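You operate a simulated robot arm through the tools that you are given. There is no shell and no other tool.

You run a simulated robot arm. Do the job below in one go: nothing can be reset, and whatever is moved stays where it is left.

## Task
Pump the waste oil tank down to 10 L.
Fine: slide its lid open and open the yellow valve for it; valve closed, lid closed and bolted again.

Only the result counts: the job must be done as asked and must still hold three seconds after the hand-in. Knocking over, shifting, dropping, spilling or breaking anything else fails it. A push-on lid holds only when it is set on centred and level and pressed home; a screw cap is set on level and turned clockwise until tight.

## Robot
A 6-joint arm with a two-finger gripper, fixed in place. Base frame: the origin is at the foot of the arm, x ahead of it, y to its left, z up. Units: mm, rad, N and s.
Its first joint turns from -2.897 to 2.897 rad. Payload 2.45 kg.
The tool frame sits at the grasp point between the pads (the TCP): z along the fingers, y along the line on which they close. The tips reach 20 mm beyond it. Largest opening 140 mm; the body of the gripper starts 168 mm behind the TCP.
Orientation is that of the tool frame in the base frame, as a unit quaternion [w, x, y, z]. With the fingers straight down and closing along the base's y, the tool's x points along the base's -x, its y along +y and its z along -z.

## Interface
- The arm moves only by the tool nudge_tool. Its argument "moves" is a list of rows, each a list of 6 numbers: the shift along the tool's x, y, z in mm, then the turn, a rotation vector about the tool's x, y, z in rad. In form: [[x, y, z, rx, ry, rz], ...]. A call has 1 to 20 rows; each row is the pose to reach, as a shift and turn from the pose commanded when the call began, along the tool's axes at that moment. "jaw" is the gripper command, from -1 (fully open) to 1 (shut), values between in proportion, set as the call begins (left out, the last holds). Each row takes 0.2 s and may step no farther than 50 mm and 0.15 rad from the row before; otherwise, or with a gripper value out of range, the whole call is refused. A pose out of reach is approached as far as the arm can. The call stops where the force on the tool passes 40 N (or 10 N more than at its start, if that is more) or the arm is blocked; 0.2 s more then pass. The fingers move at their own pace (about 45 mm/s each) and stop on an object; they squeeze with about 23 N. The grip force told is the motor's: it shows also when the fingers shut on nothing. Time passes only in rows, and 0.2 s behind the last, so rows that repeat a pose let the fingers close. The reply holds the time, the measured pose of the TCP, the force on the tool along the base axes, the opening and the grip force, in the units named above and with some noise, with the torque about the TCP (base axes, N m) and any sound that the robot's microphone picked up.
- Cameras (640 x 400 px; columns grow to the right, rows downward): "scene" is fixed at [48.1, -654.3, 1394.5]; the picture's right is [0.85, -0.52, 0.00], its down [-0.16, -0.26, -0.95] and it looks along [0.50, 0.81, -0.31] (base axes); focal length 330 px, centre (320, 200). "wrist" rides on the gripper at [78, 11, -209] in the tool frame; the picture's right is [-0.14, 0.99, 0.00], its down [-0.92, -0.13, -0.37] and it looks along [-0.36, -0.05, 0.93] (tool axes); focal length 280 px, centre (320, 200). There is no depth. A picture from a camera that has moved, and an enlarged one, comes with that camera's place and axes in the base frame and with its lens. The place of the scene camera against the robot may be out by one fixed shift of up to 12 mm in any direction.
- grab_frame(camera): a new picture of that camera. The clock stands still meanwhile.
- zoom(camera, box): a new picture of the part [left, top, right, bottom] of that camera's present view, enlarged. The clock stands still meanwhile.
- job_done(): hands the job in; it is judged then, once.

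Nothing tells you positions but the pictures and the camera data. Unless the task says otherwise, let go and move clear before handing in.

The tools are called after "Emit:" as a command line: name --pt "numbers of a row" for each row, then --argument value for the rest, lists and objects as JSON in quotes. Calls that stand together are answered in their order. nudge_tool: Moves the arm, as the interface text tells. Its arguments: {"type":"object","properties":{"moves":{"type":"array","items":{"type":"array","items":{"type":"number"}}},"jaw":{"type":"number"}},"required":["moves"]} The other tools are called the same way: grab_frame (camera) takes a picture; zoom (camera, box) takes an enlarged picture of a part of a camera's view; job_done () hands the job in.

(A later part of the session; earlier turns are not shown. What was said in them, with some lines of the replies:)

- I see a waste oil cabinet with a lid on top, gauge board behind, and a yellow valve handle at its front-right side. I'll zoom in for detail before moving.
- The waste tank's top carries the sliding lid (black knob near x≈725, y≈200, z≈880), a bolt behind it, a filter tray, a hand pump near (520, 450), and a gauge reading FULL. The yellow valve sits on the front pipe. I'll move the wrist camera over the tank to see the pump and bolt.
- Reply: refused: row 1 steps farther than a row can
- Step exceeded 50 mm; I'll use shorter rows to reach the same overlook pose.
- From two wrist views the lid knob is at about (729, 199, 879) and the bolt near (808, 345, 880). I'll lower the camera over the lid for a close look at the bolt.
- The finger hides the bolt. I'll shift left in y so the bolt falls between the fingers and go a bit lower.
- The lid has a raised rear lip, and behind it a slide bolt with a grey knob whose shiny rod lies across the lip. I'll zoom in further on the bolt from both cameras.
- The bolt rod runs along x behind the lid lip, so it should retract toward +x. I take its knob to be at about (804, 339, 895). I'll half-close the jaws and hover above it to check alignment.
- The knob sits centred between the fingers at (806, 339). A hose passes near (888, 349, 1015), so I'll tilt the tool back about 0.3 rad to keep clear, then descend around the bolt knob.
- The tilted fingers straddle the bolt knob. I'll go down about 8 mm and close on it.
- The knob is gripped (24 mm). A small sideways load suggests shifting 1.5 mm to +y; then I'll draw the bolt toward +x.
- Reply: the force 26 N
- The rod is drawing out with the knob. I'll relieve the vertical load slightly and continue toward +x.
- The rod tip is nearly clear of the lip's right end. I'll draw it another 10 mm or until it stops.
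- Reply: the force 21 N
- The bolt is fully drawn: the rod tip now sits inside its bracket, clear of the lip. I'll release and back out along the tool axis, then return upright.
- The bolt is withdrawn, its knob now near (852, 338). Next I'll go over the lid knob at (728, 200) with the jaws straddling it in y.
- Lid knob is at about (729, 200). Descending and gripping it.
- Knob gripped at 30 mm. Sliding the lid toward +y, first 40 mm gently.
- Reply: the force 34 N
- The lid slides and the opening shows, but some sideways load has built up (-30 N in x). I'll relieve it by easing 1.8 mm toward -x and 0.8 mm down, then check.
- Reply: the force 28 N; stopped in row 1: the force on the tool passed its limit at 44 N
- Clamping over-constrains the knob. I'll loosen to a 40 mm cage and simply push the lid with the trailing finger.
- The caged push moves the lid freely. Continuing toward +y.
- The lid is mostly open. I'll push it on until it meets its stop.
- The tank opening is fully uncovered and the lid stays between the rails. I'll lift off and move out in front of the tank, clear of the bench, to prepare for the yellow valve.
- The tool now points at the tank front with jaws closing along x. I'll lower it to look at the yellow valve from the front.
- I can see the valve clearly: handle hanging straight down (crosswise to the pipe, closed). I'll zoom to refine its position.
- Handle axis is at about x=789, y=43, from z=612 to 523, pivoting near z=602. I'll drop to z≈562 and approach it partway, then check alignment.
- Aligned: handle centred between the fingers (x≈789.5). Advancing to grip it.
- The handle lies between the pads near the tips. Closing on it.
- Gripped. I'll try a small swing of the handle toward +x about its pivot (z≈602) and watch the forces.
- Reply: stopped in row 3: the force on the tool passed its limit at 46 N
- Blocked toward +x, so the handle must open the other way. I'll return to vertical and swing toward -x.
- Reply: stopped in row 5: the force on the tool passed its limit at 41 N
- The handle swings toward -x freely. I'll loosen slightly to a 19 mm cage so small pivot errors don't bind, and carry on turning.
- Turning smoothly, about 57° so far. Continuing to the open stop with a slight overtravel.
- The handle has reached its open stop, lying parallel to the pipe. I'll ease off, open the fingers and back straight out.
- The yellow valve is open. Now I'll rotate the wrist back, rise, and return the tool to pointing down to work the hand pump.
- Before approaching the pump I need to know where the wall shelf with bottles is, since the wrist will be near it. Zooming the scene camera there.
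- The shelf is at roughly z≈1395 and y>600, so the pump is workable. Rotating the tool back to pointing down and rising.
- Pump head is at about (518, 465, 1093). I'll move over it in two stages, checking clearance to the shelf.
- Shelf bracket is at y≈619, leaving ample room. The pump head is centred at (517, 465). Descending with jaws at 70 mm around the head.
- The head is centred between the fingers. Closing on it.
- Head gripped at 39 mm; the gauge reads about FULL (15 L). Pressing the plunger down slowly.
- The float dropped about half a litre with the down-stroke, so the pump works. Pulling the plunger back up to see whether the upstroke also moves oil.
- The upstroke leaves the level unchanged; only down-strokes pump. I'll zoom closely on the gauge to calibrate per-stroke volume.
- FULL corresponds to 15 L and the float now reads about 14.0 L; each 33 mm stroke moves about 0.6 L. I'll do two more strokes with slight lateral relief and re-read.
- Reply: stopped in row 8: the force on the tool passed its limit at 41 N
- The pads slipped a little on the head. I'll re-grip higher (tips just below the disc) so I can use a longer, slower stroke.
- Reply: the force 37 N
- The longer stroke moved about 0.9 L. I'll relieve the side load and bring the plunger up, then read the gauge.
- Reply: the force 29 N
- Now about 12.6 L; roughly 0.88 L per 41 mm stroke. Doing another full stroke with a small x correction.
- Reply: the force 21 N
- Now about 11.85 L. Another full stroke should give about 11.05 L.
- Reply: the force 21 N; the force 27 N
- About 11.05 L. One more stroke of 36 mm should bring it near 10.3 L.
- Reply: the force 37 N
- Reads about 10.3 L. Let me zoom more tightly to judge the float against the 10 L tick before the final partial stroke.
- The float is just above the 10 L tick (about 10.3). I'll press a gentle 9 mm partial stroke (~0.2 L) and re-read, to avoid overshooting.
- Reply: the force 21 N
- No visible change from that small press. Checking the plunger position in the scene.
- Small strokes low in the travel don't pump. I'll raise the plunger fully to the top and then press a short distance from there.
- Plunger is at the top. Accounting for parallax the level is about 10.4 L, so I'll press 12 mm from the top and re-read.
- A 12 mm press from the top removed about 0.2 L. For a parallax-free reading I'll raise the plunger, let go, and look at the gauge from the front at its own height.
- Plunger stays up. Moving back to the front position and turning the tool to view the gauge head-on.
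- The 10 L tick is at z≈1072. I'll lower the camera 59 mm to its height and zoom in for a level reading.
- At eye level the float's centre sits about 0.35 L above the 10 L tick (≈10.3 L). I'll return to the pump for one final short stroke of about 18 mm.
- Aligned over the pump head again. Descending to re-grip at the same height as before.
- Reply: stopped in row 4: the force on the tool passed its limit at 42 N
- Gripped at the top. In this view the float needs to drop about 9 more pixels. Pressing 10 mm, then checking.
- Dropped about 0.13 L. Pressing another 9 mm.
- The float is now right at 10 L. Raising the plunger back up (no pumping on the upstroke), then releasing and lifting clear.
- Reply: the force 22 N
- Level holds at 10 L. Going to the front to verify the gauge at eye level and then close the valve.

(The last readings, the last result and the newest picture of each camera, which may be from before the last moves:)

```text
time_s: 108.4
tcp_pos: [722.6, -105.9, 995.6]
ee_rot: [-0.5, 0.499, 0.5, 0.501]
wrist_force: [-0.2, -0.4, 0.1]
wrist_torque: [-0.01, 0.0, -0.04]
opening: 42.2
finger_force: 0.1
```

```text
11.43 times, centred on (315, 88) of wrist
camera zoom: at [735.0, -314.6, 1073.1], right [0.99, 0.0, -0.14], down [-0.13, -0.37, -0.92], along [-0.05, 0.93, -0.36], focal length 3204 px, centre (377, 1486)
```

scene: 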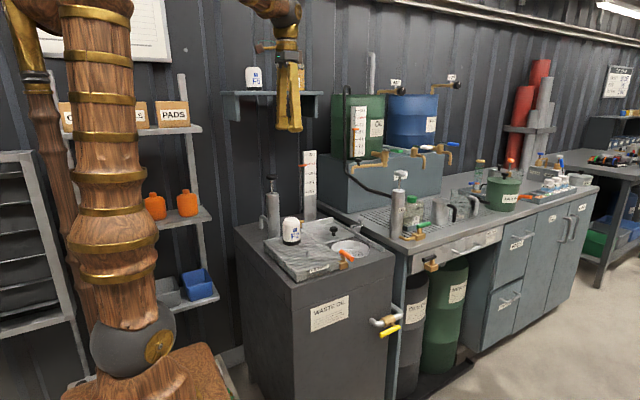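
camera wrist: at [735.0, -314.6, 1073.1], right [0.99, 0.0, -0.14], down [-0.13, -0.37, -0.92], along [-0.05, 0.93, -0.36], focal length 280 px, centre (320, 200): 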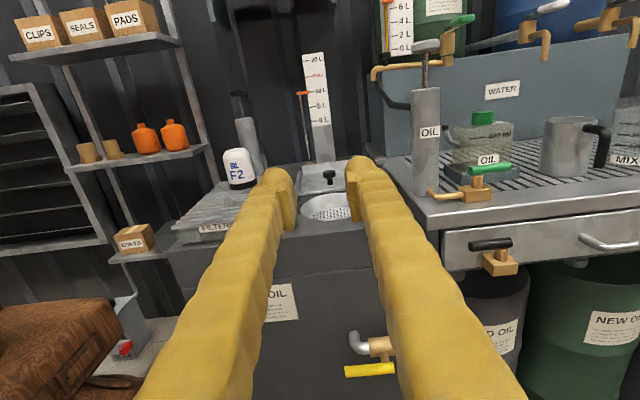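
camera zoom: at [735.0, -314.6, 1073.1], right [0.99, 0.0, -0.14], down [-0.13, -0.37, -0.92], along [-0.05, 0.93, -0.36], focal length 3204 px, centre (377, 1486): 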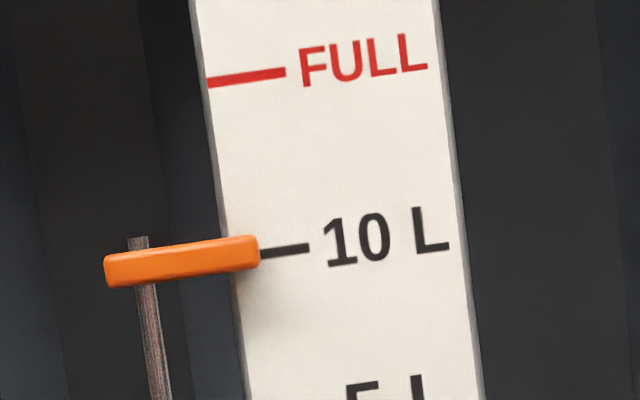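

Eye-level reading is exactly 10 L. Now down to the yellow valve: lowering and rotating the wrist to match the horizontal handle.

Emit:
nudge_tool --pt "-45 4 -2 0 0 0" --pt "-90 8 -4 0 0 0" --pt "-135 12 -7 0 0 0" --pt "-180 16 -7 0 0 0" --pt "-225 20 -7 0 0 0" --pt "-270 24 -7 0 0 0" --pt "-315 27 -7 0 0 0" --pt "-360 29 -7 0 0 0" --pt "-391 29 -7 0 0 0"

Emit:
nudge_tool --pt "0 0 0 0 0 0.145" --pt "0 0 0 0 0 0.29" --pt "0 0 0 0 0 0.435" --pt "0 0 0 0 0 0.58" --pt "0 0 0 0 0 0.725" --pt "0 0 0 0 0 0.87" --pt "0 0 0 0 0 1.015" --pt "0 0 0 0 0 1.16" --pt "0 0 0 0 0 1.305" --pt "0 0 0 0 0 1.45" --pt "0 0 0 0 0 1.571"

Emit:
grab_frame --camera "wrist"

Emit:
zoom --camera "scene" --box '[350, 280, 450, 380]'

```text
time_s: 110.4
tcp_pos: [754.6, -113.1, 605.5]
ee_rot: [-0.5, 0.499, 0.5, 0.501]
wrist_force: [0.6, 0.4, 0.3]
wrist_torque: [-0.03, 0.01, 0.0]
opening: 41.8
finger_force: 0.0
```

```text
time_s: 112.8
tcp_pos: [753.8, -111.7, 605.9]
ee_rot: [0.708, -0.706, -0.001, 0.001]
wrist_force: [-0.3, 0.5, 0.1]
wrist_torque: [0.0, 0.04, 0.0]
opening: 42.2
finger_force: 0.0
```

```text
taken
camera wrist: at [832.4, -319.7, 594.3], right [-0.14, 0.0, -0.99], down [-0.92, -0.37, 0.13], along [-0.37, 0.93, 0.05], focal length 280 px, centre (320, 200)
```

wrist: 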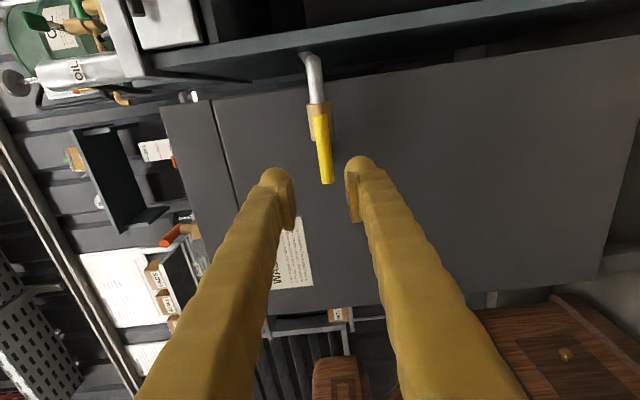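

```text
4.00 times, centred on (400, 330) of scene
camera zoom: at [48.1, -654.3, 1394.5], right [0.85, -0.52, 0.0], down [-0.16, -0.26, -0.95], along [0.5, 0.81, -0.31], focal length 1320 px, centre (0, -320)
```

zoom: 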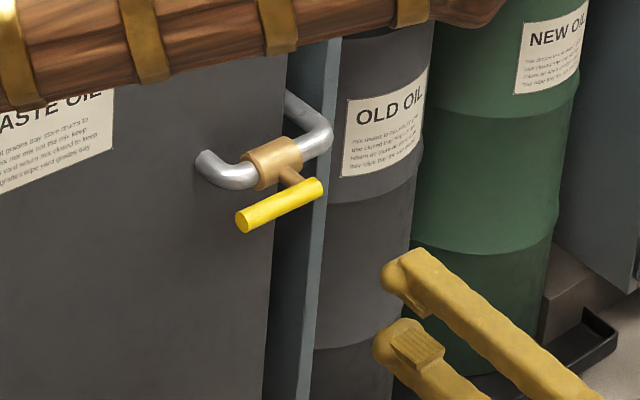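

Handle lies at z≈600. Advancing around it with a 3 mm downward correction.

Emit:
nudge_tool --pt "-2 3 40 0 0 0" --pt "-3 3 80 0 0 0" --pt "-3 3 115 0 0 0" --pt "-3 3 138 0 0 0" --pt "-3 3 150 0 0 0"

Emit:
grab_frame --camera "wrist"

Emit:
zoom --camera "scene" --box '[350, 280, 450, 380]'

```text
time_s: 114.0
tcp_pos: [749.6, 35.9, 603.4]
ee_rot: [0.708, -0.706, -0.001, -0.001]
wrist_force: [0.4, -0.3, 1.1]
wrist_torque: [0.0, -0.04, 0.02]
opening: 42.1
finger_force: 0.0
```

```text
taken
camera wrist: at [828.1, -171.2, 592.1], right [-0.14, 0.0, -0.99], down [-0.92, -0.37, 0.12], along [-0.37, 0.93, 0.05], focal length 280 px, centre (320, 200)
```

wrist: 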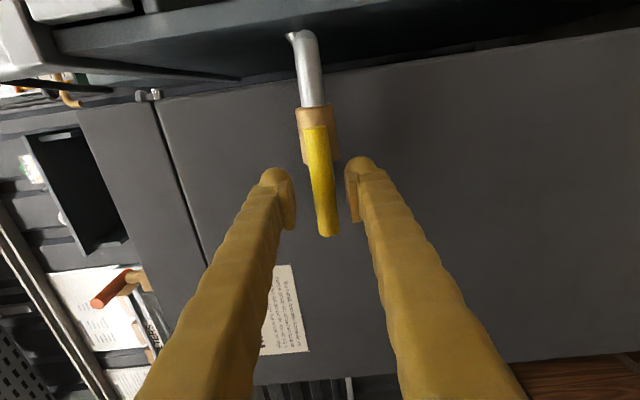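

```text
4.00 times, centred on (400, 330) of scene
camera zoom: at [48.1, -654.3, 1394.5], right [0.85, -0.52, 0.0], down [-0.16, -0.26, -0.95], along [0.5, 0.81, -0.31], focal length 1320 px, centre (0, -320)
```

zoom: 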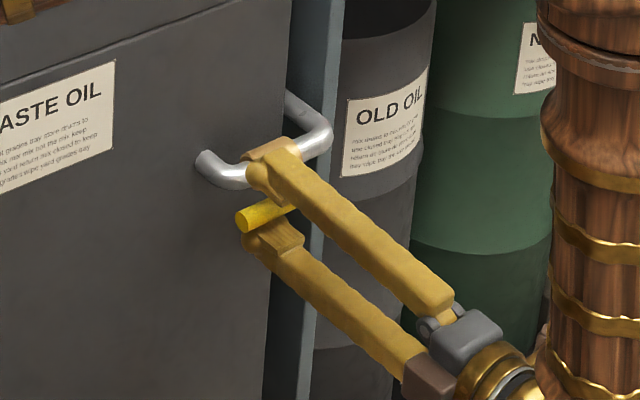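

The handle is inside the cage. Narrowing the jaws to about 19 mm and swinging the handle back down toward closed.

Emit:
nudge_tool --pt "-0.1 1.9 0 0 0 0" --pt "-0.1 1.9 0 0 0 0" --pt "-0.1 1.9 0 0 0 0" --pt "0.3 7.6 0 0 0 -0.141" --pt "1.5 13.1 0 0 0 -0.281" --pt "3.4 18.4 0 0 0 -0.421" --pt "6.1 23.4 0 0 0 -0.561" --pt "9.4 28.0 0 0 0 -0.701" --pt "13.4 32.1 0 0 0 -0.841" --jaw 0.73

Emit:
grab_frame --camera "wrist"

Emit:
zoom --camera "scene" --box '[350, 280, 450, 380]'

```text
time_s: 116.0
tcp_pos: [764.4, 38.7, 571.1]
ee_rot: [0.646, -0.644, -0.29, -0.29]
wrist_force: [-1.4, 0.1, 0.3]
wrist_torque: [0.0, -0.01, 0.03]
opening: 19.2
finger_force: 0.2
```

```text
taken
camera wrist: at [824.4, -170.2, 621.3], right [0.65, 0.0, -0.76], down [-0.71, -0.37, -0.61], along [-0.28, 0.93, -0.24], focal length 280 px, centre (320, 200)
```

wrist: 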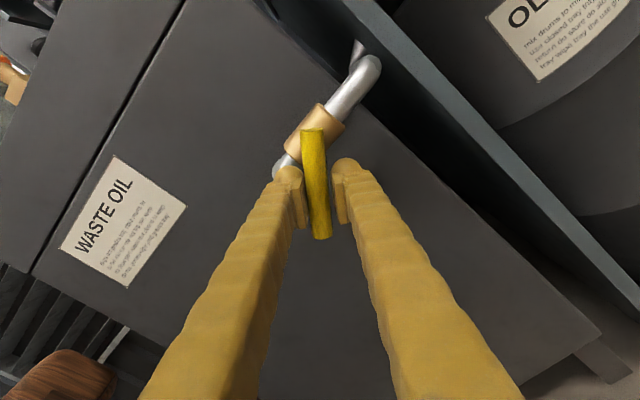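

```text
4.00 times, centred on (400, 330) of scene
camera zoom: at [48.1, -654.3, 1394.5], right [0.85, -0.52, 0.0], down [-0.16, -0.26, -0.95], along [0.5, 0.81, -0.31], focal length 1320 px, centre (0, -320)
```

zoom: 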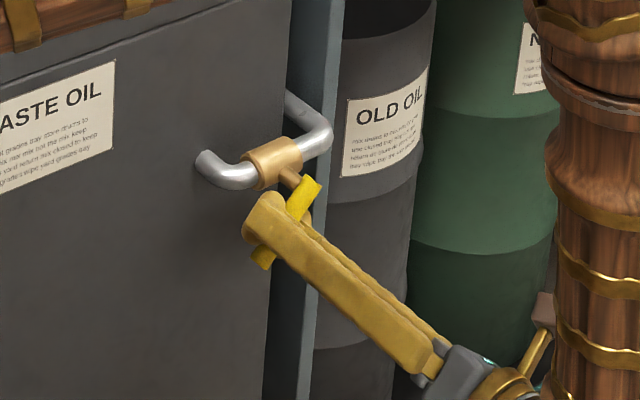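

Turning smoothly. Continuing to the closed stop with slight overtravel.

Emit:
nudge_tool --pt "0.39 5.69 0 0 0 -0.14" --pt "1.57 11.21 0 0 0 -0.28" --pt "3.48 16.48 0 0 0 -0.42" --pt "6.18 21.45 0 0 0 -0.56" --pt "9.53 26.1 0 0 0 -0.7" --pt "11.66 28.48 0 0 0 -0.78" --pt "13.82 30.44 0 0 0 -0.85"

Emit:
grab_frame --camera "wrist"

Emit:
zoom --camera "scene" --box '[350, 280, 450, 380]'

```text
time_s: 117.6
tcp_pos: [796.3, 38.7, 561.2]
ee_rot: [-0.471, 0.467, 0.53, 0.529]
wrist_force: [-14.7, -1.5, 4.6]
wrist_torque: [0.02, 0.34, 0.05]
opening: 27.4
finger_force: 6.7
```

```text
taken
camera wrist: at [797.0, -170.5, 638.9], right [1.0, 0.0, -0.02], down [-0.01, -0.37, -0.93], along [-0.01, 0.93, -0.37], focal length 280 px, centre (320, 200)
```

wrist: 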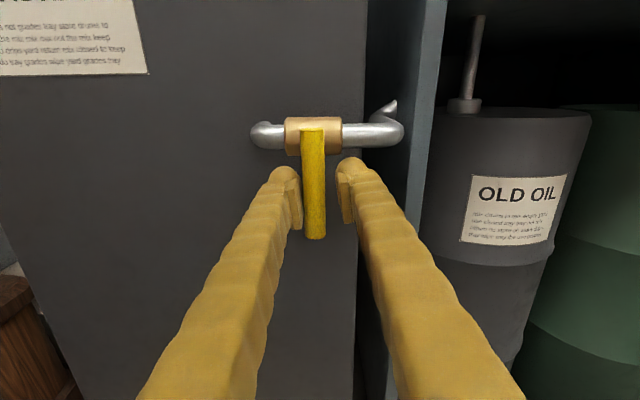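

```text
4.00 times, centred on (400, 330) of scene
camera zoom: at [48.1, -654.3, 1394.5], right [0.85, -0.52, 0.0], down [-0.16, -0.26, -0.95], along [0.5, 0.81, -0.31], focal length 1320 px, centre (0, -320)
```

zoom: 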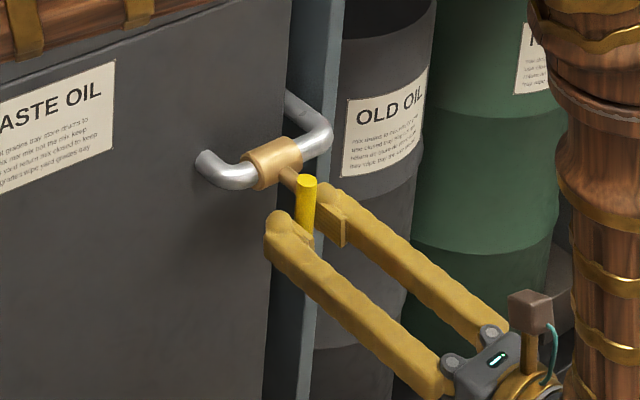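

The handle is back at its closed stop, vertical. Opening the fingers, recentring and backing straight out.

Emit:
nudge_tool --pt "0 0 0 0 0 0" --pt "0 0 0 0 0 0" --pt "0 -3 0 0 0 0.06" --pt "0 -6 0 0 0 0.12" --jaw 0.35

Emit:
nudge_tool --pt "0 0 -30 0 0 0" --pt "0 0 -70 0 0 0" --pt "0 0 -115 0 0 0" --pt "0 0 -150 0 0 0"

Emit:
grab_frame --camera "wrist"

Emit:
zoom --camera "scene" --box '[350, 280, 450, 380]'

```text
time_s: 118.6
tcp_pos: [791.1, 37.9, 559.9]
ee_rot: [-0.501, 0.498, 0.5, 0.502]
wrist_force: [0.3, 0.1, -0.1]
wrist_torque: [-0.01, 0.0, 0.02]
opening: 45.5
finger_force: 0.0
```

```text
time_s: 119.6
tcp_pos: [790.8, -113.0, 561.7]
ee_rot: [0.501, -0.498, -0.501, -0.5]
wrist_force: [-0.1, 0.3, -0.5]
wrist_torque: [-0.01, -0.02, -0.02]
opening: 45.8
finger_force: 0.1
```

```text
taken
camera wrist: at [800.9, -322.5, 639.9], right [0.99, 0.0, -0.14], down [-0.13, -0.37, -0.92], along [-0.05, 0.93, -0.36], focal length 280 px, centre (320, 200)
```

wrist: 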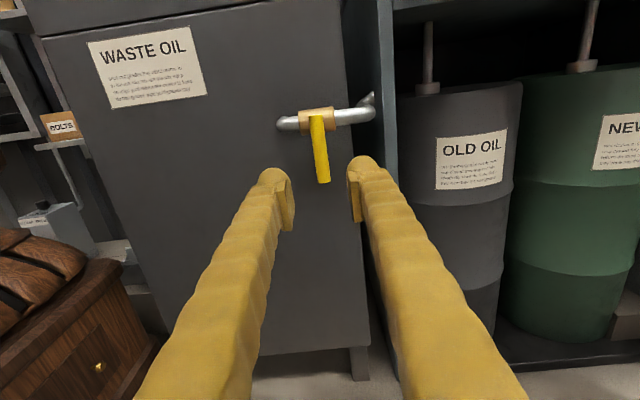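

```text
4.00 times, centred on (400, 330) of scene
camera zoom: at [48.1, -654.3, 1394.5], right [0.85, -0.52, 0.0], down [-0.16, -0.26, -0.95], along [0.5, 0.81, -0.31], focal length 1320 px, centre (0, -320)
```

zoom: 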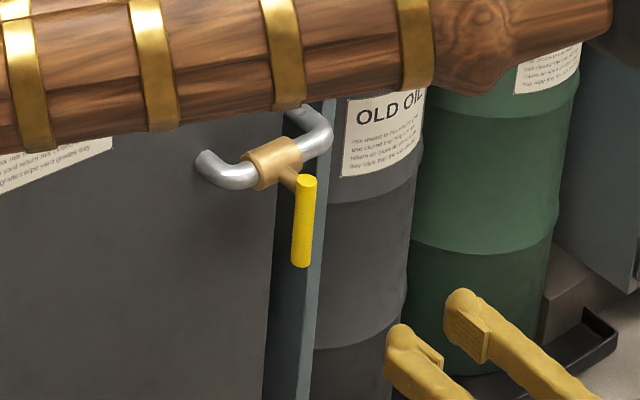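

Valve closed as at the start. Rising, rotating the tool down again and going over the lid knob.

Emit:
nudge_tool --pt "45 -6 0 0 0 0" --pt "90 -12 0 0 0 0" --pt "135 -18 0 0 0 0" --pt "180 -24 0 0 0 0" --pt "225 -30 0 0 0 0" --pt "270 -36 0 0 0 0" --pt "315 -42 0 0 0 0" --pt "360 -48 0 0 0 0" --pt "405 -54 0 0 0 0" --pt "450 -60 0 0 0 0" --pt "488 -65 0 0 0 0"

Emit:
nudge_tool --pt "0 0 0 0.086 -0.086 -0.086" --pt "0 0 0 0.172 -0.172 -0.172" --pt "0 0 0 0.258 -0.258 -0.258" --pt "0 0 0 0.344 -0.344 -0.344" --pt "0 0 0 0.43 -0.43 -0.43" --pt "0 0 0 0.516 -0.516 -0.516" --pt "0 0 0 0.602 -0.602 -0.602" --pt "0 0 0 0.688 -0.688 -0.688" --pt "0 0 0 0.774 -0.774 -0.774" --pt "0 0 0 0.86 -0.86 -0.86" --pt "0 0 0 0.946 -0.946 -0.946" --pt "0 0 0 1.032 -1.032 -1.032" --pt "0 0 0 1.118 -1.118 -1.118" --pt "0 0 0 1.204 -1.204 -1.204" --pt "0 0 0 1.2092 -1.2092 -1.2092"

Emit:
nudge_tool --pt "0 45 0 0 0 0" --pt "0 90 0 0 0 0" --pt "0 135 0 0 0 0" --pt "0 180 0 0 0 0" --pt "0 225 0 0 0 0" --pt "0 270 0 0 0 0" --pt "0 315 0 0 0 0" --pt "0 360 0 0 0 0" --pt "0 405 0 0 0 0" --pt "0 450 0 0 0 0" --pt "0 465 30 0 0 0" --pt "0 465 70 0 0 0" --pt "0 465 100 0 0 0" --jaw 0.1

Emit:
grab_frame --camera "wrist"

Emit:
grab_frame --camera "scene"

```text
time_s: 122.0
tcp_pos: [726.8, -110.6, 1047.7]
ee_rot: [-0.5, 0.499, 0.5, 0.501]
wrist_force: [0.2, 0.2, 0.4]
wrist_torque: [0.03, 0.0, 0.02]
opening: 45.7
finger_force: 0.1
```

```text
time_s: 125.2
tcp_pos: [723.7, -113.0, 1047.6]
ee_rot: [0.002, -0.002, 1.0, 0.0]
wrist_force: [0.0, 0.2, 0.2]
wrist_torque: [0.01, 0.05, -0.03]
opening: 45.5
finger_force: 0.3
```

```text
time_s: 128.0
tcp_pos: [724.2, 351.5, 946.6]
ee_rot: [0.001, -0.001, 1.0, 0.002]
wrist_force: [-0.9, 0.6, -0.4]
wrist_torque: [0.03, -0.03, 0.0]
opening: 63.1
finger_force: 0.0
```

```text
taken
camera wrist: at [646.2, 361.9, 1155.8], right [0.14, 0.99, 0.0], down [0.92, -0.13, 0.37], along [0.37, -0.05, -0.93], focal length 280 px, centre (320, 200)
```

wrist: 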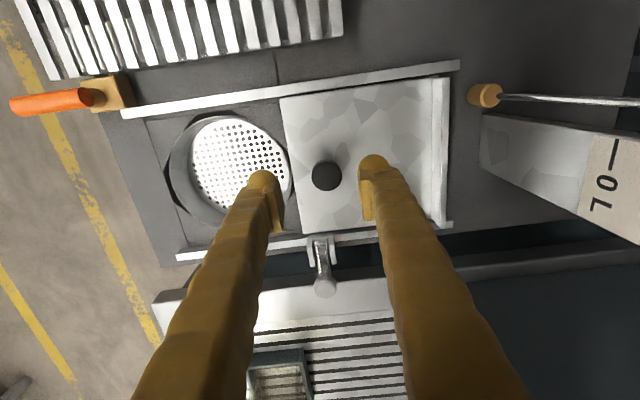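

```text
taken
```

scene: 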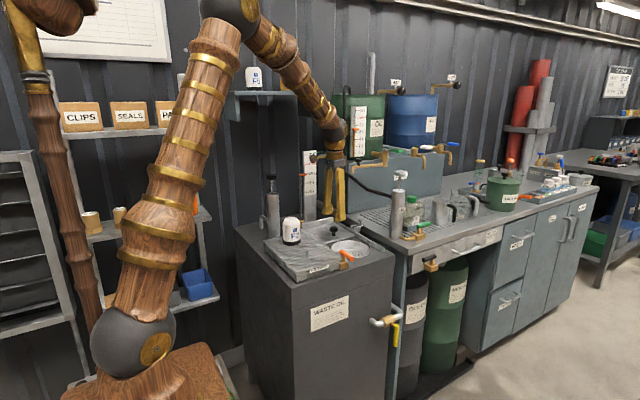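

Lid knob now at about (729, 356). Descending around it and caging it at 40 mm, then sliding it back toward -y.

Emit:
nudge_tool --pt "-4.8 4.5 30 0 0 0" --pt "-4.8 4.5 55 0 0 0" --pt "-4.8 4.5 68 0 0 0"

Emit:
nudge_tool --pt "0 0 0 0 0 0" --pt "0 0 0 0 0 0" --pt "0 -10 0 0 0 0" --pt "0 -20 0 0 0 0" --pt "0 -30 0 0 0 0" --pt "0 -40 0 0 0 0" --pt "0 -50 0 0 0 0" --jaw 0.43

Emit:
grab_frame --camera "wrist"

Emit:
zoom --camera "scene" --box '[285, 150, 405, 270]'

```text
time_s: 128.8
tcp_pos: [728.5, 354.7, 881.1]
ee_rot: [0.001, 0.0, 1.0, 0.002]
wrist_force: [-0.2, -0.4, -0.1]
wrist_torque: [-0.02, 0.01, 0.04]
opening: 63.0
finger_force: 0.1
```

```text
time_s: 130.4
tcp_pos: [730.8, 306.3, 880.6]
ee_rot: [0.001, 0.0, 1.0, 0.0]
wrist_force: [0.4, 1.4, 0.3]
wrist_torque: [-0.03, 0.01, -0.01]
opening: 40.4
finger_force: 0.6
```

```text
taken
camera wrist: at [651.6, 317.8, 1089.8], right [0.14, 0.99, 0.0], down [0.92, -0.13, 0.37], along [0.37, -0.05, -0.93], focal length 280 px, centre (320, 200)
```

wrist: 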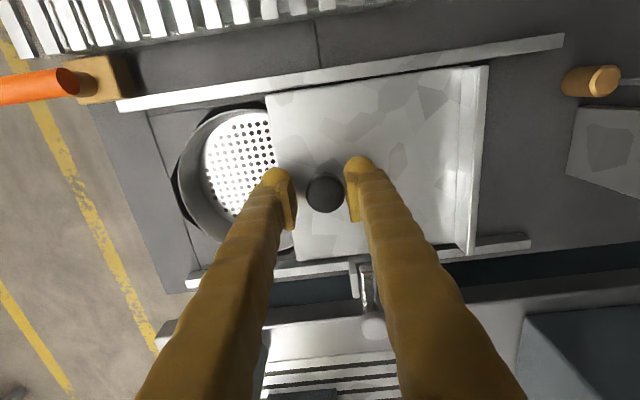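

```text
3.33 times, centred on (345, 210) of scene
camera zoom: at [48.1, -654.3, 1394.5], right [0.85, -0.52, 0.0], down [-0.16, -0.26, -0.95], along [0.5, 0.81, -0.31], focal length 1100 px, centre (237, 167)
```

zoom: 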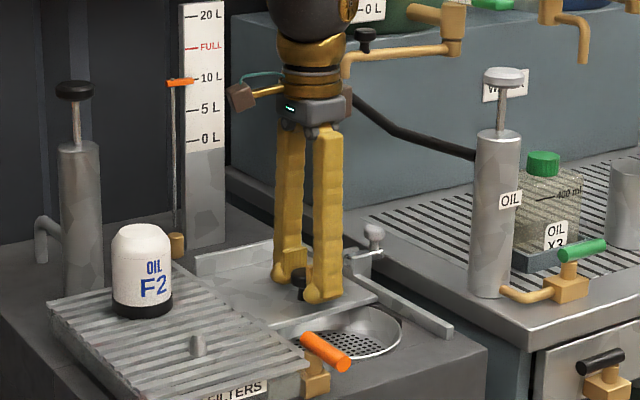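

Sliding the lid back freely. Continuing toward the closed position.

Emit:
nudge_tool --pt "0 -10 0 0 0 0" --pt "0 -20 0 0 0 0" --pt "0 -30 0 0 0 0" --pt "0 -40 0 0 0 0" --pt "0 -50 0 0 0 0" --pt "0 -60 0 0 0 0" --pt "0 -70 0 0 0 0" --pt "0 -80 0 0 0 0" --pt "0 -90 0 0 0 0"

Emit:
grab_frame --camera "wrist"

Emit:
zoom --camera "scene" --box '[305, 190, 405, 270]'

```text
time_s: 132.4
tcp_pos: [730.7, 216.3, 879.2]
ee_rot: [0.002, -0.001, 1.0, 0.002]
wrist_force: [0.4, 0.5, 0.3]
wrist_torque: [-0.01, 0.0, -0.01]
opening: 40.6
finger_force: 0.0
```

```text
taken
camera wrist: at [651.7, 227.2, 1088.9], right [0.14, 0.99, 0.0], down [0.92, -0.13, 0.37], along [0.37, -0.05, -0.93], focal length 280 px, centre (320, 200)
```

wrist: 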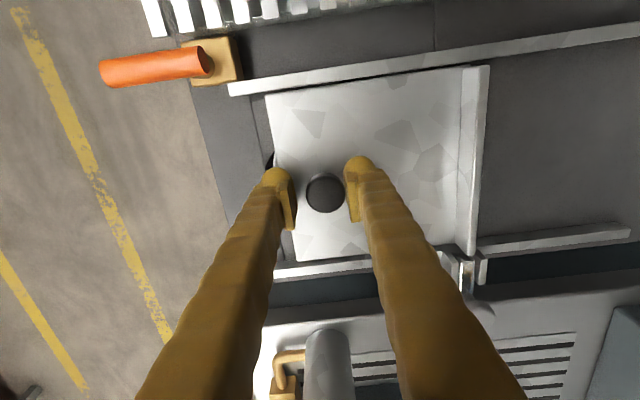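

```text
5.00 times, centred on (355, 230) of scene
camera zoom: at [48.1, -654.3, 1394.5], right [0.85, -0.52, 0.0], down [-0.16, -0.26, -0.95], along [0.5, 0.81, -0.31], focal length 1650 px, centre (145, 50)
```

zoom: 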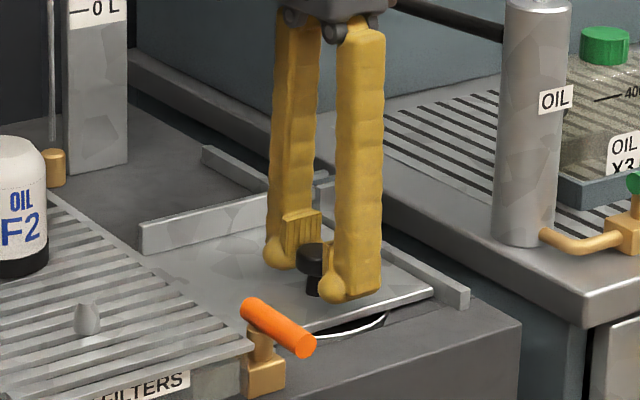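

Nearly closed. Pushing the last part in small steps until it meets the stop.

Emit:
nudge_tool --pt "0 -6 0 0 0 0" --pt "0 -12 0 0 0 0" --pt "0 -17 0 0 0 0" --pt "0 -20 0 0 0 0" --pt "0 -23 0 0 0 0"

Emit:
grab_frame --camera "wrist"

Emit:
zoom --camera "scene" --box '[305, 190, 405, 270]'

```text
time_s: 133.6
tcp_pos: [729.3, 194.3, 881.2]
ee_rot: [0.001, -0.001, 1.0, 0.002]
wrist_force: [-0.2, 4.1, 1.3]
wrist_torque: [0.08, 0.02, 0.02]
opening: 42.9
finger_force: 2.5
```

```text
taken
camera wrist: at [651.0, 204.6, 1090.2], right [0.14, 0.99, 0.0], down [0.92, -0.13, 0.37], along [0.37, -0.05, -0.93], focal length 280 px, centre (320, 200)
```

wrist: 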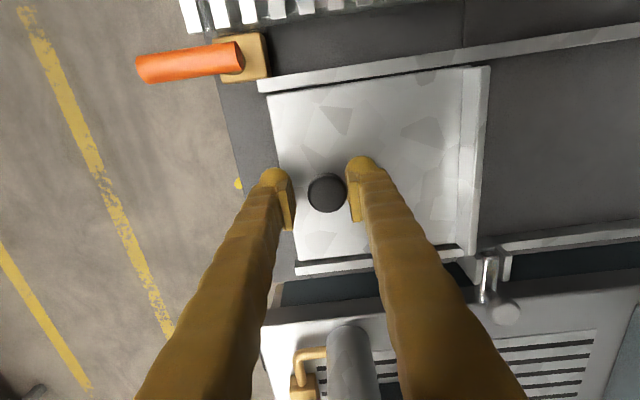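

```text
5.00 times, centred on (355, 230) of scene
camera zoom: at [48.1, -654.3, 1394.5], right [0.85, -0.52, 0.0], down [-0.16, -0.26, -0.95], along [0.5, 0.81, -0.31], focal length 1650 px, centre (145, 50)
```

zoom: 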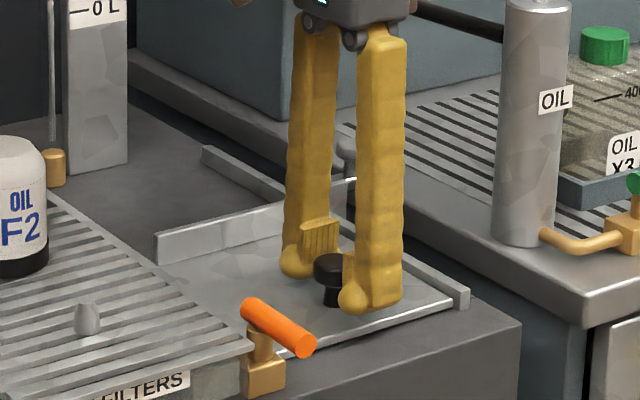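

The lid is back at its original closed stop (knob y≈200). Releasing, lifting, and returning to the drawn bolt knob.

Emit:
nudge_tool --pt "0 3 0 0 0 0" --pt "0 3 -40 0 0 0" --pt "0 3 -85 0 0 0" --pt "-25 38 -94 0 0 0" --pt "-50 73 -94 0 0 0" --pt "-76 108 -94 0 0 0" --pt "-103 145 -94 0 0 0" --jaw 0.35

Emit:
nudge_tool --pt "0 0 0 0 -0.15 0" --pt "0 0 0 0 -0.3 0" --pt "0 0 0 0 -0.3 0"

Emit:
grab_frame --camera "wrist"

Emit:
zoom --camera "scene" --box '[325, 190, 405, 250]'

```text
time_s: 135.2
tcp_pos: [833.1, 336.4, 973.6]
ee_rot: [0.001, -0.001, 1.0, 0.001]
wrist_force: [0.7, -0.2, -0.1]
wrist_torque: [-0.01, 0.0, -0.01]
opening: 45.2
finger_force: 0.1
```

```text
time_s: 136.0
tcp_pos: [832.8, 338.4, 974.8]
ee_rot: [0.151, -0.001, 0.989, 0.002]
wrist_force: [0.5, 0.0, -0.5]
wrist_torque: [-0.03, 0.02, 0.01]
opening: 45.4
finger_force: 0.1
```

```text
taken
camera wrist: at [695.6, 348.4, 1151.3], right [0.13, 0.99, 0.04], down [0.77, -0.13, 0.63], along [0.63, -0.05, -0.78], focal length 280 px, centre (320, 200)
```

wrist: 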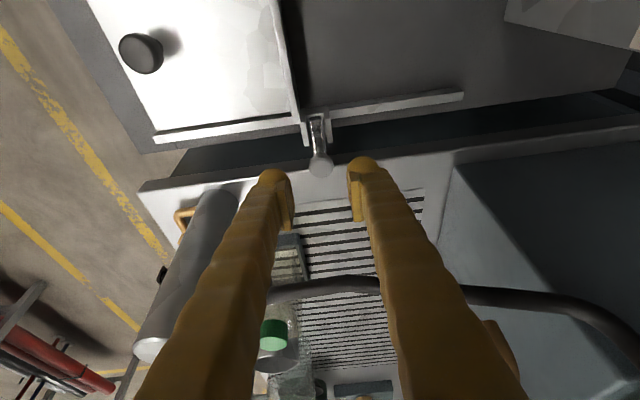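

```text
6.67 times, centred on (365, 220) of scene
camera zoom: at [48.1, -654.3, 1394.5], right [0.85, -0.52, 0.0], down [-0.16, -0.26, -0.95], along [0.5, 0.81, -0.31], focal length 2199 px, centre (20, 67)
```

zoom: 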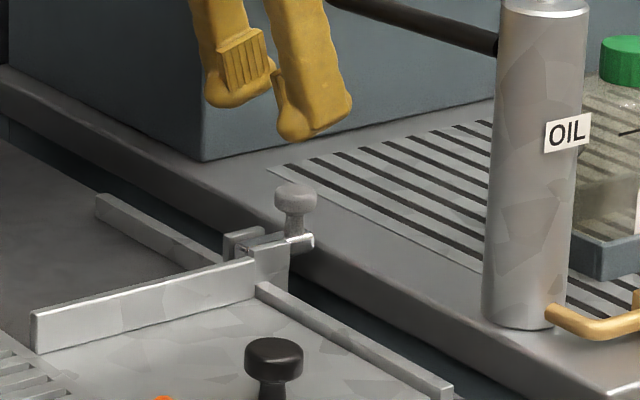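

The bolt knob is in view just where I left it. Advancing along the tilted tool axis and gripping it lightly.

Emit:
nudge_tool --pt "0.5 1 30 0 0 0" --pt "1 1 55 0 0 0" --pt "1.7 1 75.5 0 0 0" --pt "1.7 1 75.5 0 0 0"

Emit:
grab_frame --camera "wrist"

Emit:
zoom --camera "scene" --box '[325, 190, 405, 250]'

```text
time_s: 137.0
tcp_pos: [853.2, 339.1, 901.3]
ee_rot: [0.15, 0.0, 0.989, 0.002]
wrist_force: [-0.8, -0.1, 1.0]
wrist_torque: [0.02, -0.03, -0.01]
opening: 45.5
finger_force: 0.0
```

```text
taken
camera wrist: at [716.2, 350.3, 1077.9], right [0.13, 0.99, 0.04], down [0.77, -0.13, 0.63], along [0.63, -0.05, -0.78], focal length 280 px, centre (320, 200)
```

wrist: 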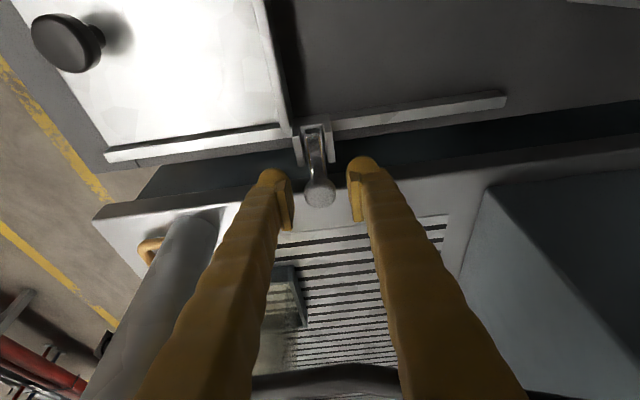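

```text
6.67 times, centred on (365, 220) of scene
camera zoom: at [48.1, -654.3, 1394.5], right [0.85, -0.52, 0.0], down [-0.16, -0.26, -0.95], along [0.5, 0.81, -0.31], focal length 2199 px, centre (20, 67)
```

zoom: 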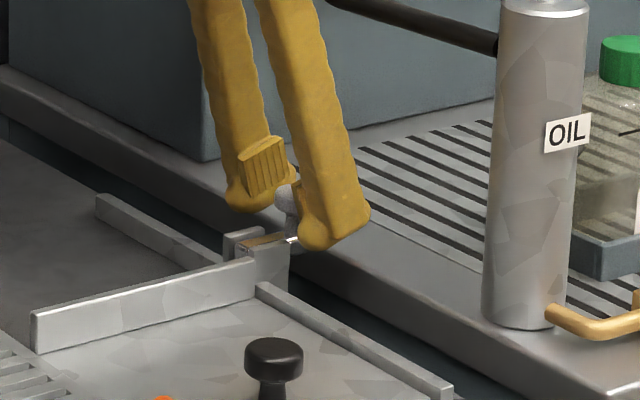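

Emit:
nudge_tool --pt "0 0 0 0 0 0" --pt "0 0 0 0 0 0" --pt "0 0 0 0 0 0" --jaw 1

Emit:
nudge_tool --pt "4.8 0 -1.5 0 0 0" --pt "9.6 0 -3.0 0 0 0" --pt "14.3 0 -4.4 0 0 0" --pt "19.1 0 -5.9 0 0 0"

Emit:
zoom --camera "scene" --box '[325, 190, 405, 250]'

```text
time_s: 137.8
tcp_pos: [853.8, 339.5, 901.5]
ee_rot: [0.151, 0.0, 0.989, 0.001]
wrist_force: [-0.4, 1.8, -0.8]
wrist_torque: [0.0, -0.02, 0.0]
opening: 24.0
finger_force: 37.8
```

```text
time_s: 138.8
tcp_pos: [832.6, 339.9, 902.1]
ee_rot: [0.15, 0.0, 0.989, 0.001]
wrist_force: [0.5, -10.3, -20.6]
wrist_torque: [-0.02, 0.09, 0.02]
opening: 23.7
finger_force: 45.9
```

```text
6.67 times, centred on (365, 220) of scene
camera zoom: at [48.1, -654.3, 1394.5], right [0.85, -0.52, 0.0], down [-0.16, -0.26, -0.95], along [0.5, 0.81, -0.31], focal length 2199 px, centre (20, 67)
```

zoom: 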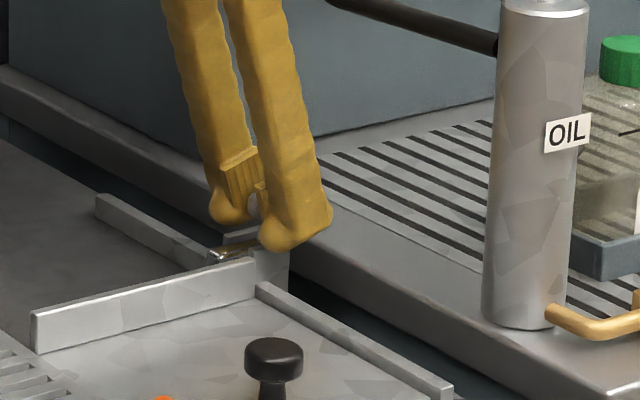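

The bolt is sliding back in behind the lip. Relieving the vertical load a little and continuing to its stop.

Emit:
nudge_tool --pt "0.3 -0.4 1.0 0 0 0" --pt "5.1 -0.4 -0.5 0 0 0" --pt "9.9 -0.4 -2.0 0 0 0" --pt "14.6 -0.4 -3.4 0 0 0" --pt "19.4 -0.4 -4.9 0 0 0"

Emit:
zoom --camera "scene" --box '[325, 190, 405, 250]'

Emit:
grab_frame --camera "wrist"

```text
time_s: 140.0
tcp_pos: [812.4, 339.4, 902.7]
ee_rot: [0.151, -0.001, 0.989, 0.003]
wrist_force: [0.4, 13.1, -17.7]
wrist_torque: [0.13, 0.03, 0.05]
opening: 23.5
finger_force: 45.2
```

```text
6.67 times, centred on (365, 220) of scene
camera zoom: at [48.1, -654.3, 1394.5], right [0.85, -0.52, 0.0], down [-0.16, -0.26, -0.95], along [0.5, 0.81, -0.31], focal length 2199 px, centre (20, 67)
```

zoom: 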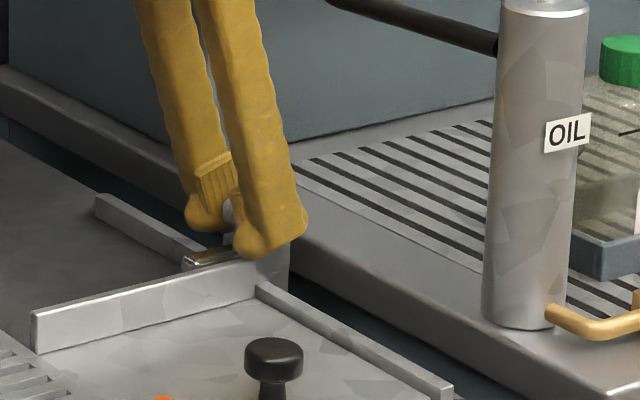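

```text
taken
camera wrist: at [676.8, 350.2, 1077.8], right [0.13, 0.99, 0.04], down [0.77, -0.13, 0.63], along [0.63, -0.05, -0.78], focal length 280 px, centre (320, 200)
```

wrist: 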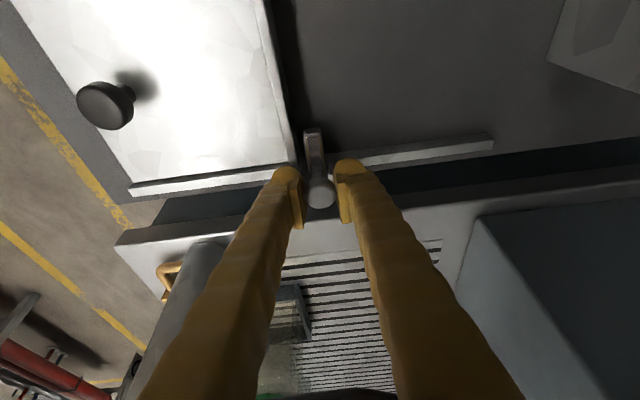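

About 6 mm remain to the original position. Pushing to the stop.

Emit:
nudge_tool --pt "3 0.5 -0.2 0 0 0" --pt "6 0.5 -1.1 0 0 0" --pt "8.5 0.5 -1.9 0 0 0"

Emit:
zoom --camera "scene" --box '[325, 190, 405, 250]'

```text
time_s: 140.8
tcp_pos: [804.9, 339.7, 901.6]
ee_rot: [0.15, 0.0, 0.989, 0.0]
wrist_force: [9.8, 1.8, -10.8]
wrist_torque: [-0.03, -0.04, 0.03]
opening: 23.7
finger_force: 45.4
```

```text
6.67 times, centred on (365, 220) of scene
camera zoom: at [48.1, -654.3, 1394.5], right [0.85, -0.52, 0.0], down [-0.16, -0.26, -0.95], along [0.5, 0.81, -0.31], focal length 2199 px, centre (20, 67)
```

zoom: 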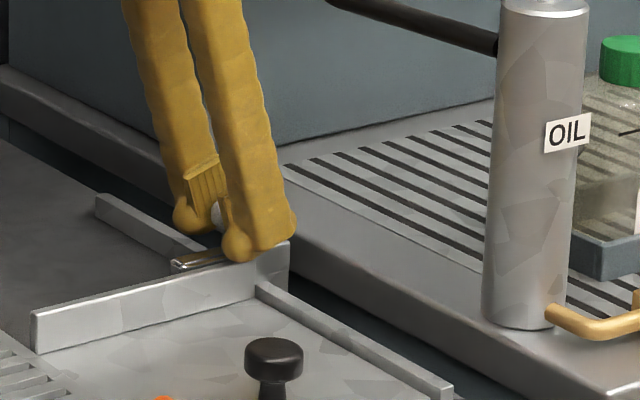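

The rod is fully home (same spot as at the start, stop felt). Releasing and backing away.

Emit:
nudge_tool --pt "0 0 0 0 0 0" --pt "0 0 0 0 0 0" --pt "0 0 0 0 0 0" --jaw 0.35

Emit:
nudge_tool --pt "0 0 -25 0 0 0" --pt "0 0 -50 0 0 0" --pt "0 0 -75 0 0.15 0" --pt "0 0 -75 0 0.3 0"

Emit:
nudge_tool --pt "0 0 -45 0 0 0" --pt "0 -20 -90 0 0 0" --pt "0 -60 -110 0 0 0" --pt "0 -100 -130 0 0 0" --pt "0 -140 -150 0 0 0" --pt "0 -170 -170 0 0 0"

Emit:
grab_frame --camera "wrist"

Emit:
grab_frame --camera "scene"

Emit:
zoom --camera "scene" --box '[325, 210, 405, 270]'

Emit:
zoom --camera "scene" --box '[306, 160, 336, 186]'

Emit:
zoom --camera "scene" --box '[360, 300, 420, 360]'

```text
time_s: 141.6
tcp_pos: [804.4, 340.4, 902.7]
ee_rot: [0.151, 0.0, 0.989, 0.002]
wrist_force: [-0.5, 0.2, -0.2]
wrist_torque: [0.01, -0.01, -0.03]
opening: 45.5
finger_force: 0.1
```

```text
time_s: 142.6
tcp_pos: [781.8, 341.1, 974.9]
ee_rot: [0.001, -0.001, 1.0, 0.002]
wrist_force: [0.3, -0.3, 1.6]
wrist_torque: [0.03, -0.02, 0.04]
opening: 45.6
finger_force: 0.0
```

```text
time_s: 144.0
tcp_pos: [780.4, 170.5, 1142.6]
ee_rot: [0.001, 0.0, 1.0, 0.002]
wrist_force: [0.6, 0.5, -0.1]
wrist_torque: [-0.03, 0.01, -0.01]
opening: 45.3
finger_force: 0.0
```

```text
taken
camera wrist: at [702.9, 182.0, 1351.5], right [0.14, 0.99, 0.0], down [0.92, -0.13, 0.37], along [0.37, -0.05, -0.93], focal length 280 px, centre (320, 200)
```

wrist: 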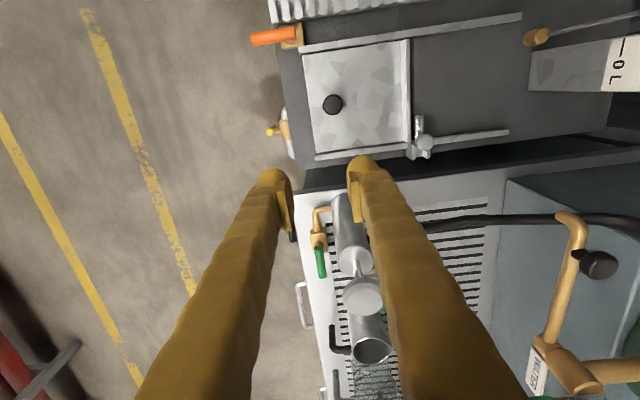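

```text
taken
```

scene: 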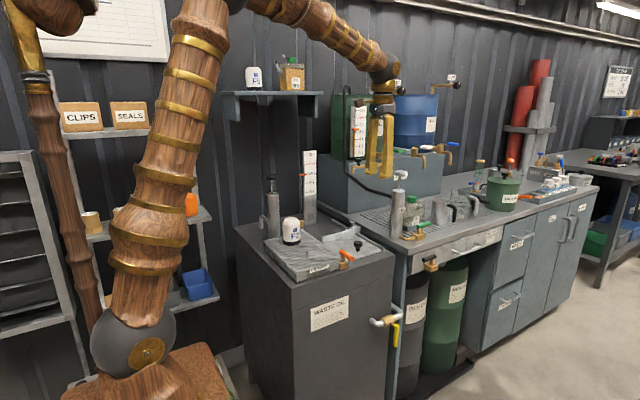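

```text
6.67 times, centred on (365, 240) of scene
camera zoom: at [48.1, -654.3, 1394.5], right [0.85, -0.52, 0.0], down [-0.16, -0.26, -0.95], along [0.5, 0.81, -0.31], focal length 2199 px, centre (20, -67)
```

zoom: 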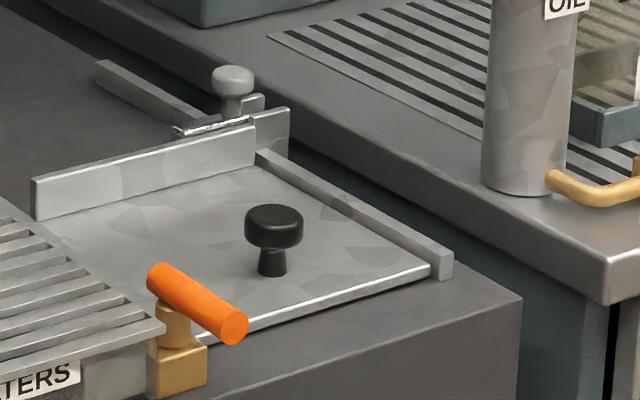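

```text
15.38 times, centred on (321, 173) of scene
camera zoom: at [48.1, -654.3, 1394.5], right [0.85, -0.52, 0.0], down [-0.16, -0.26, -0.95], along [0.5, 0.81, -0.31], focal length 5076 px, centre (305, 615)
```

zoom: 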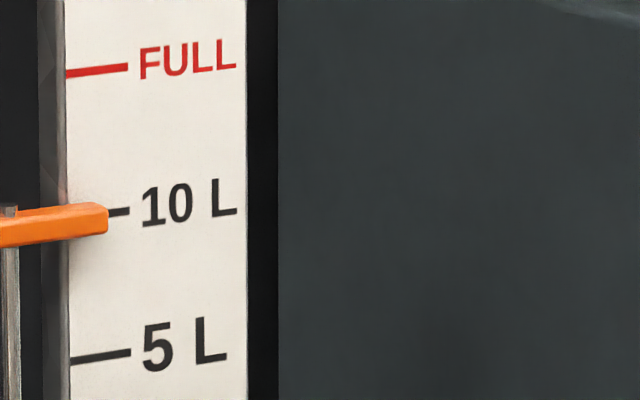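

```text
6.67 times, centred on (390, 330) of scene
camera zoom: at [48.1, -654.3, 1394.5], right [0.85, -0.52, 0.0], down [-0.16, -0.26, -0.95], along [0.5, 0.81, -0.31], focal length 2199 px, centre (-147, -667)
```

zoom: 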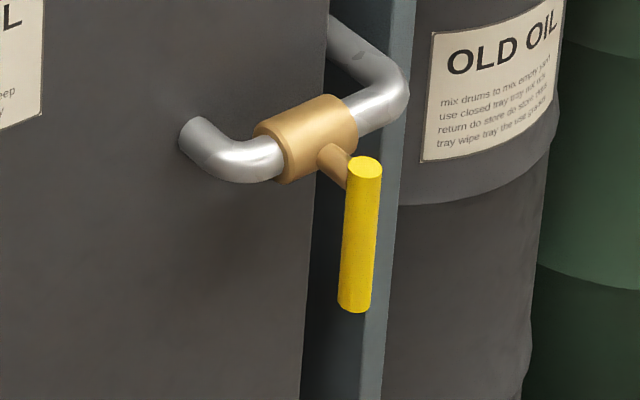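

The float reads 10 L, the yellow valve is shut, and the lid is closed with the bolt fully home, matching the opening pictures. The arm is clear and nothing else has moved, so I'm handing in.

Emit:
job_done

```text
The job is handed in.
```

The waste oil tank is pumped down to 10 L. A level view of the gauge after the last stroke showed the float on the 10 L tick, and it had not moved when I checked it before handing in.

- **Valve:** the yellow valve is closed, with its handle back against its stop, hanging straight down as at the start.
- **Lid:** it is slid shut to its stop, and the bolt is pushed fully home behind the rear lip.
- **Pump:** the plunger is left up, as I found it.
- **Surroundings:** the closing pictures show nothing else moved or spilled. The arm let go and moved clear before hand-in.
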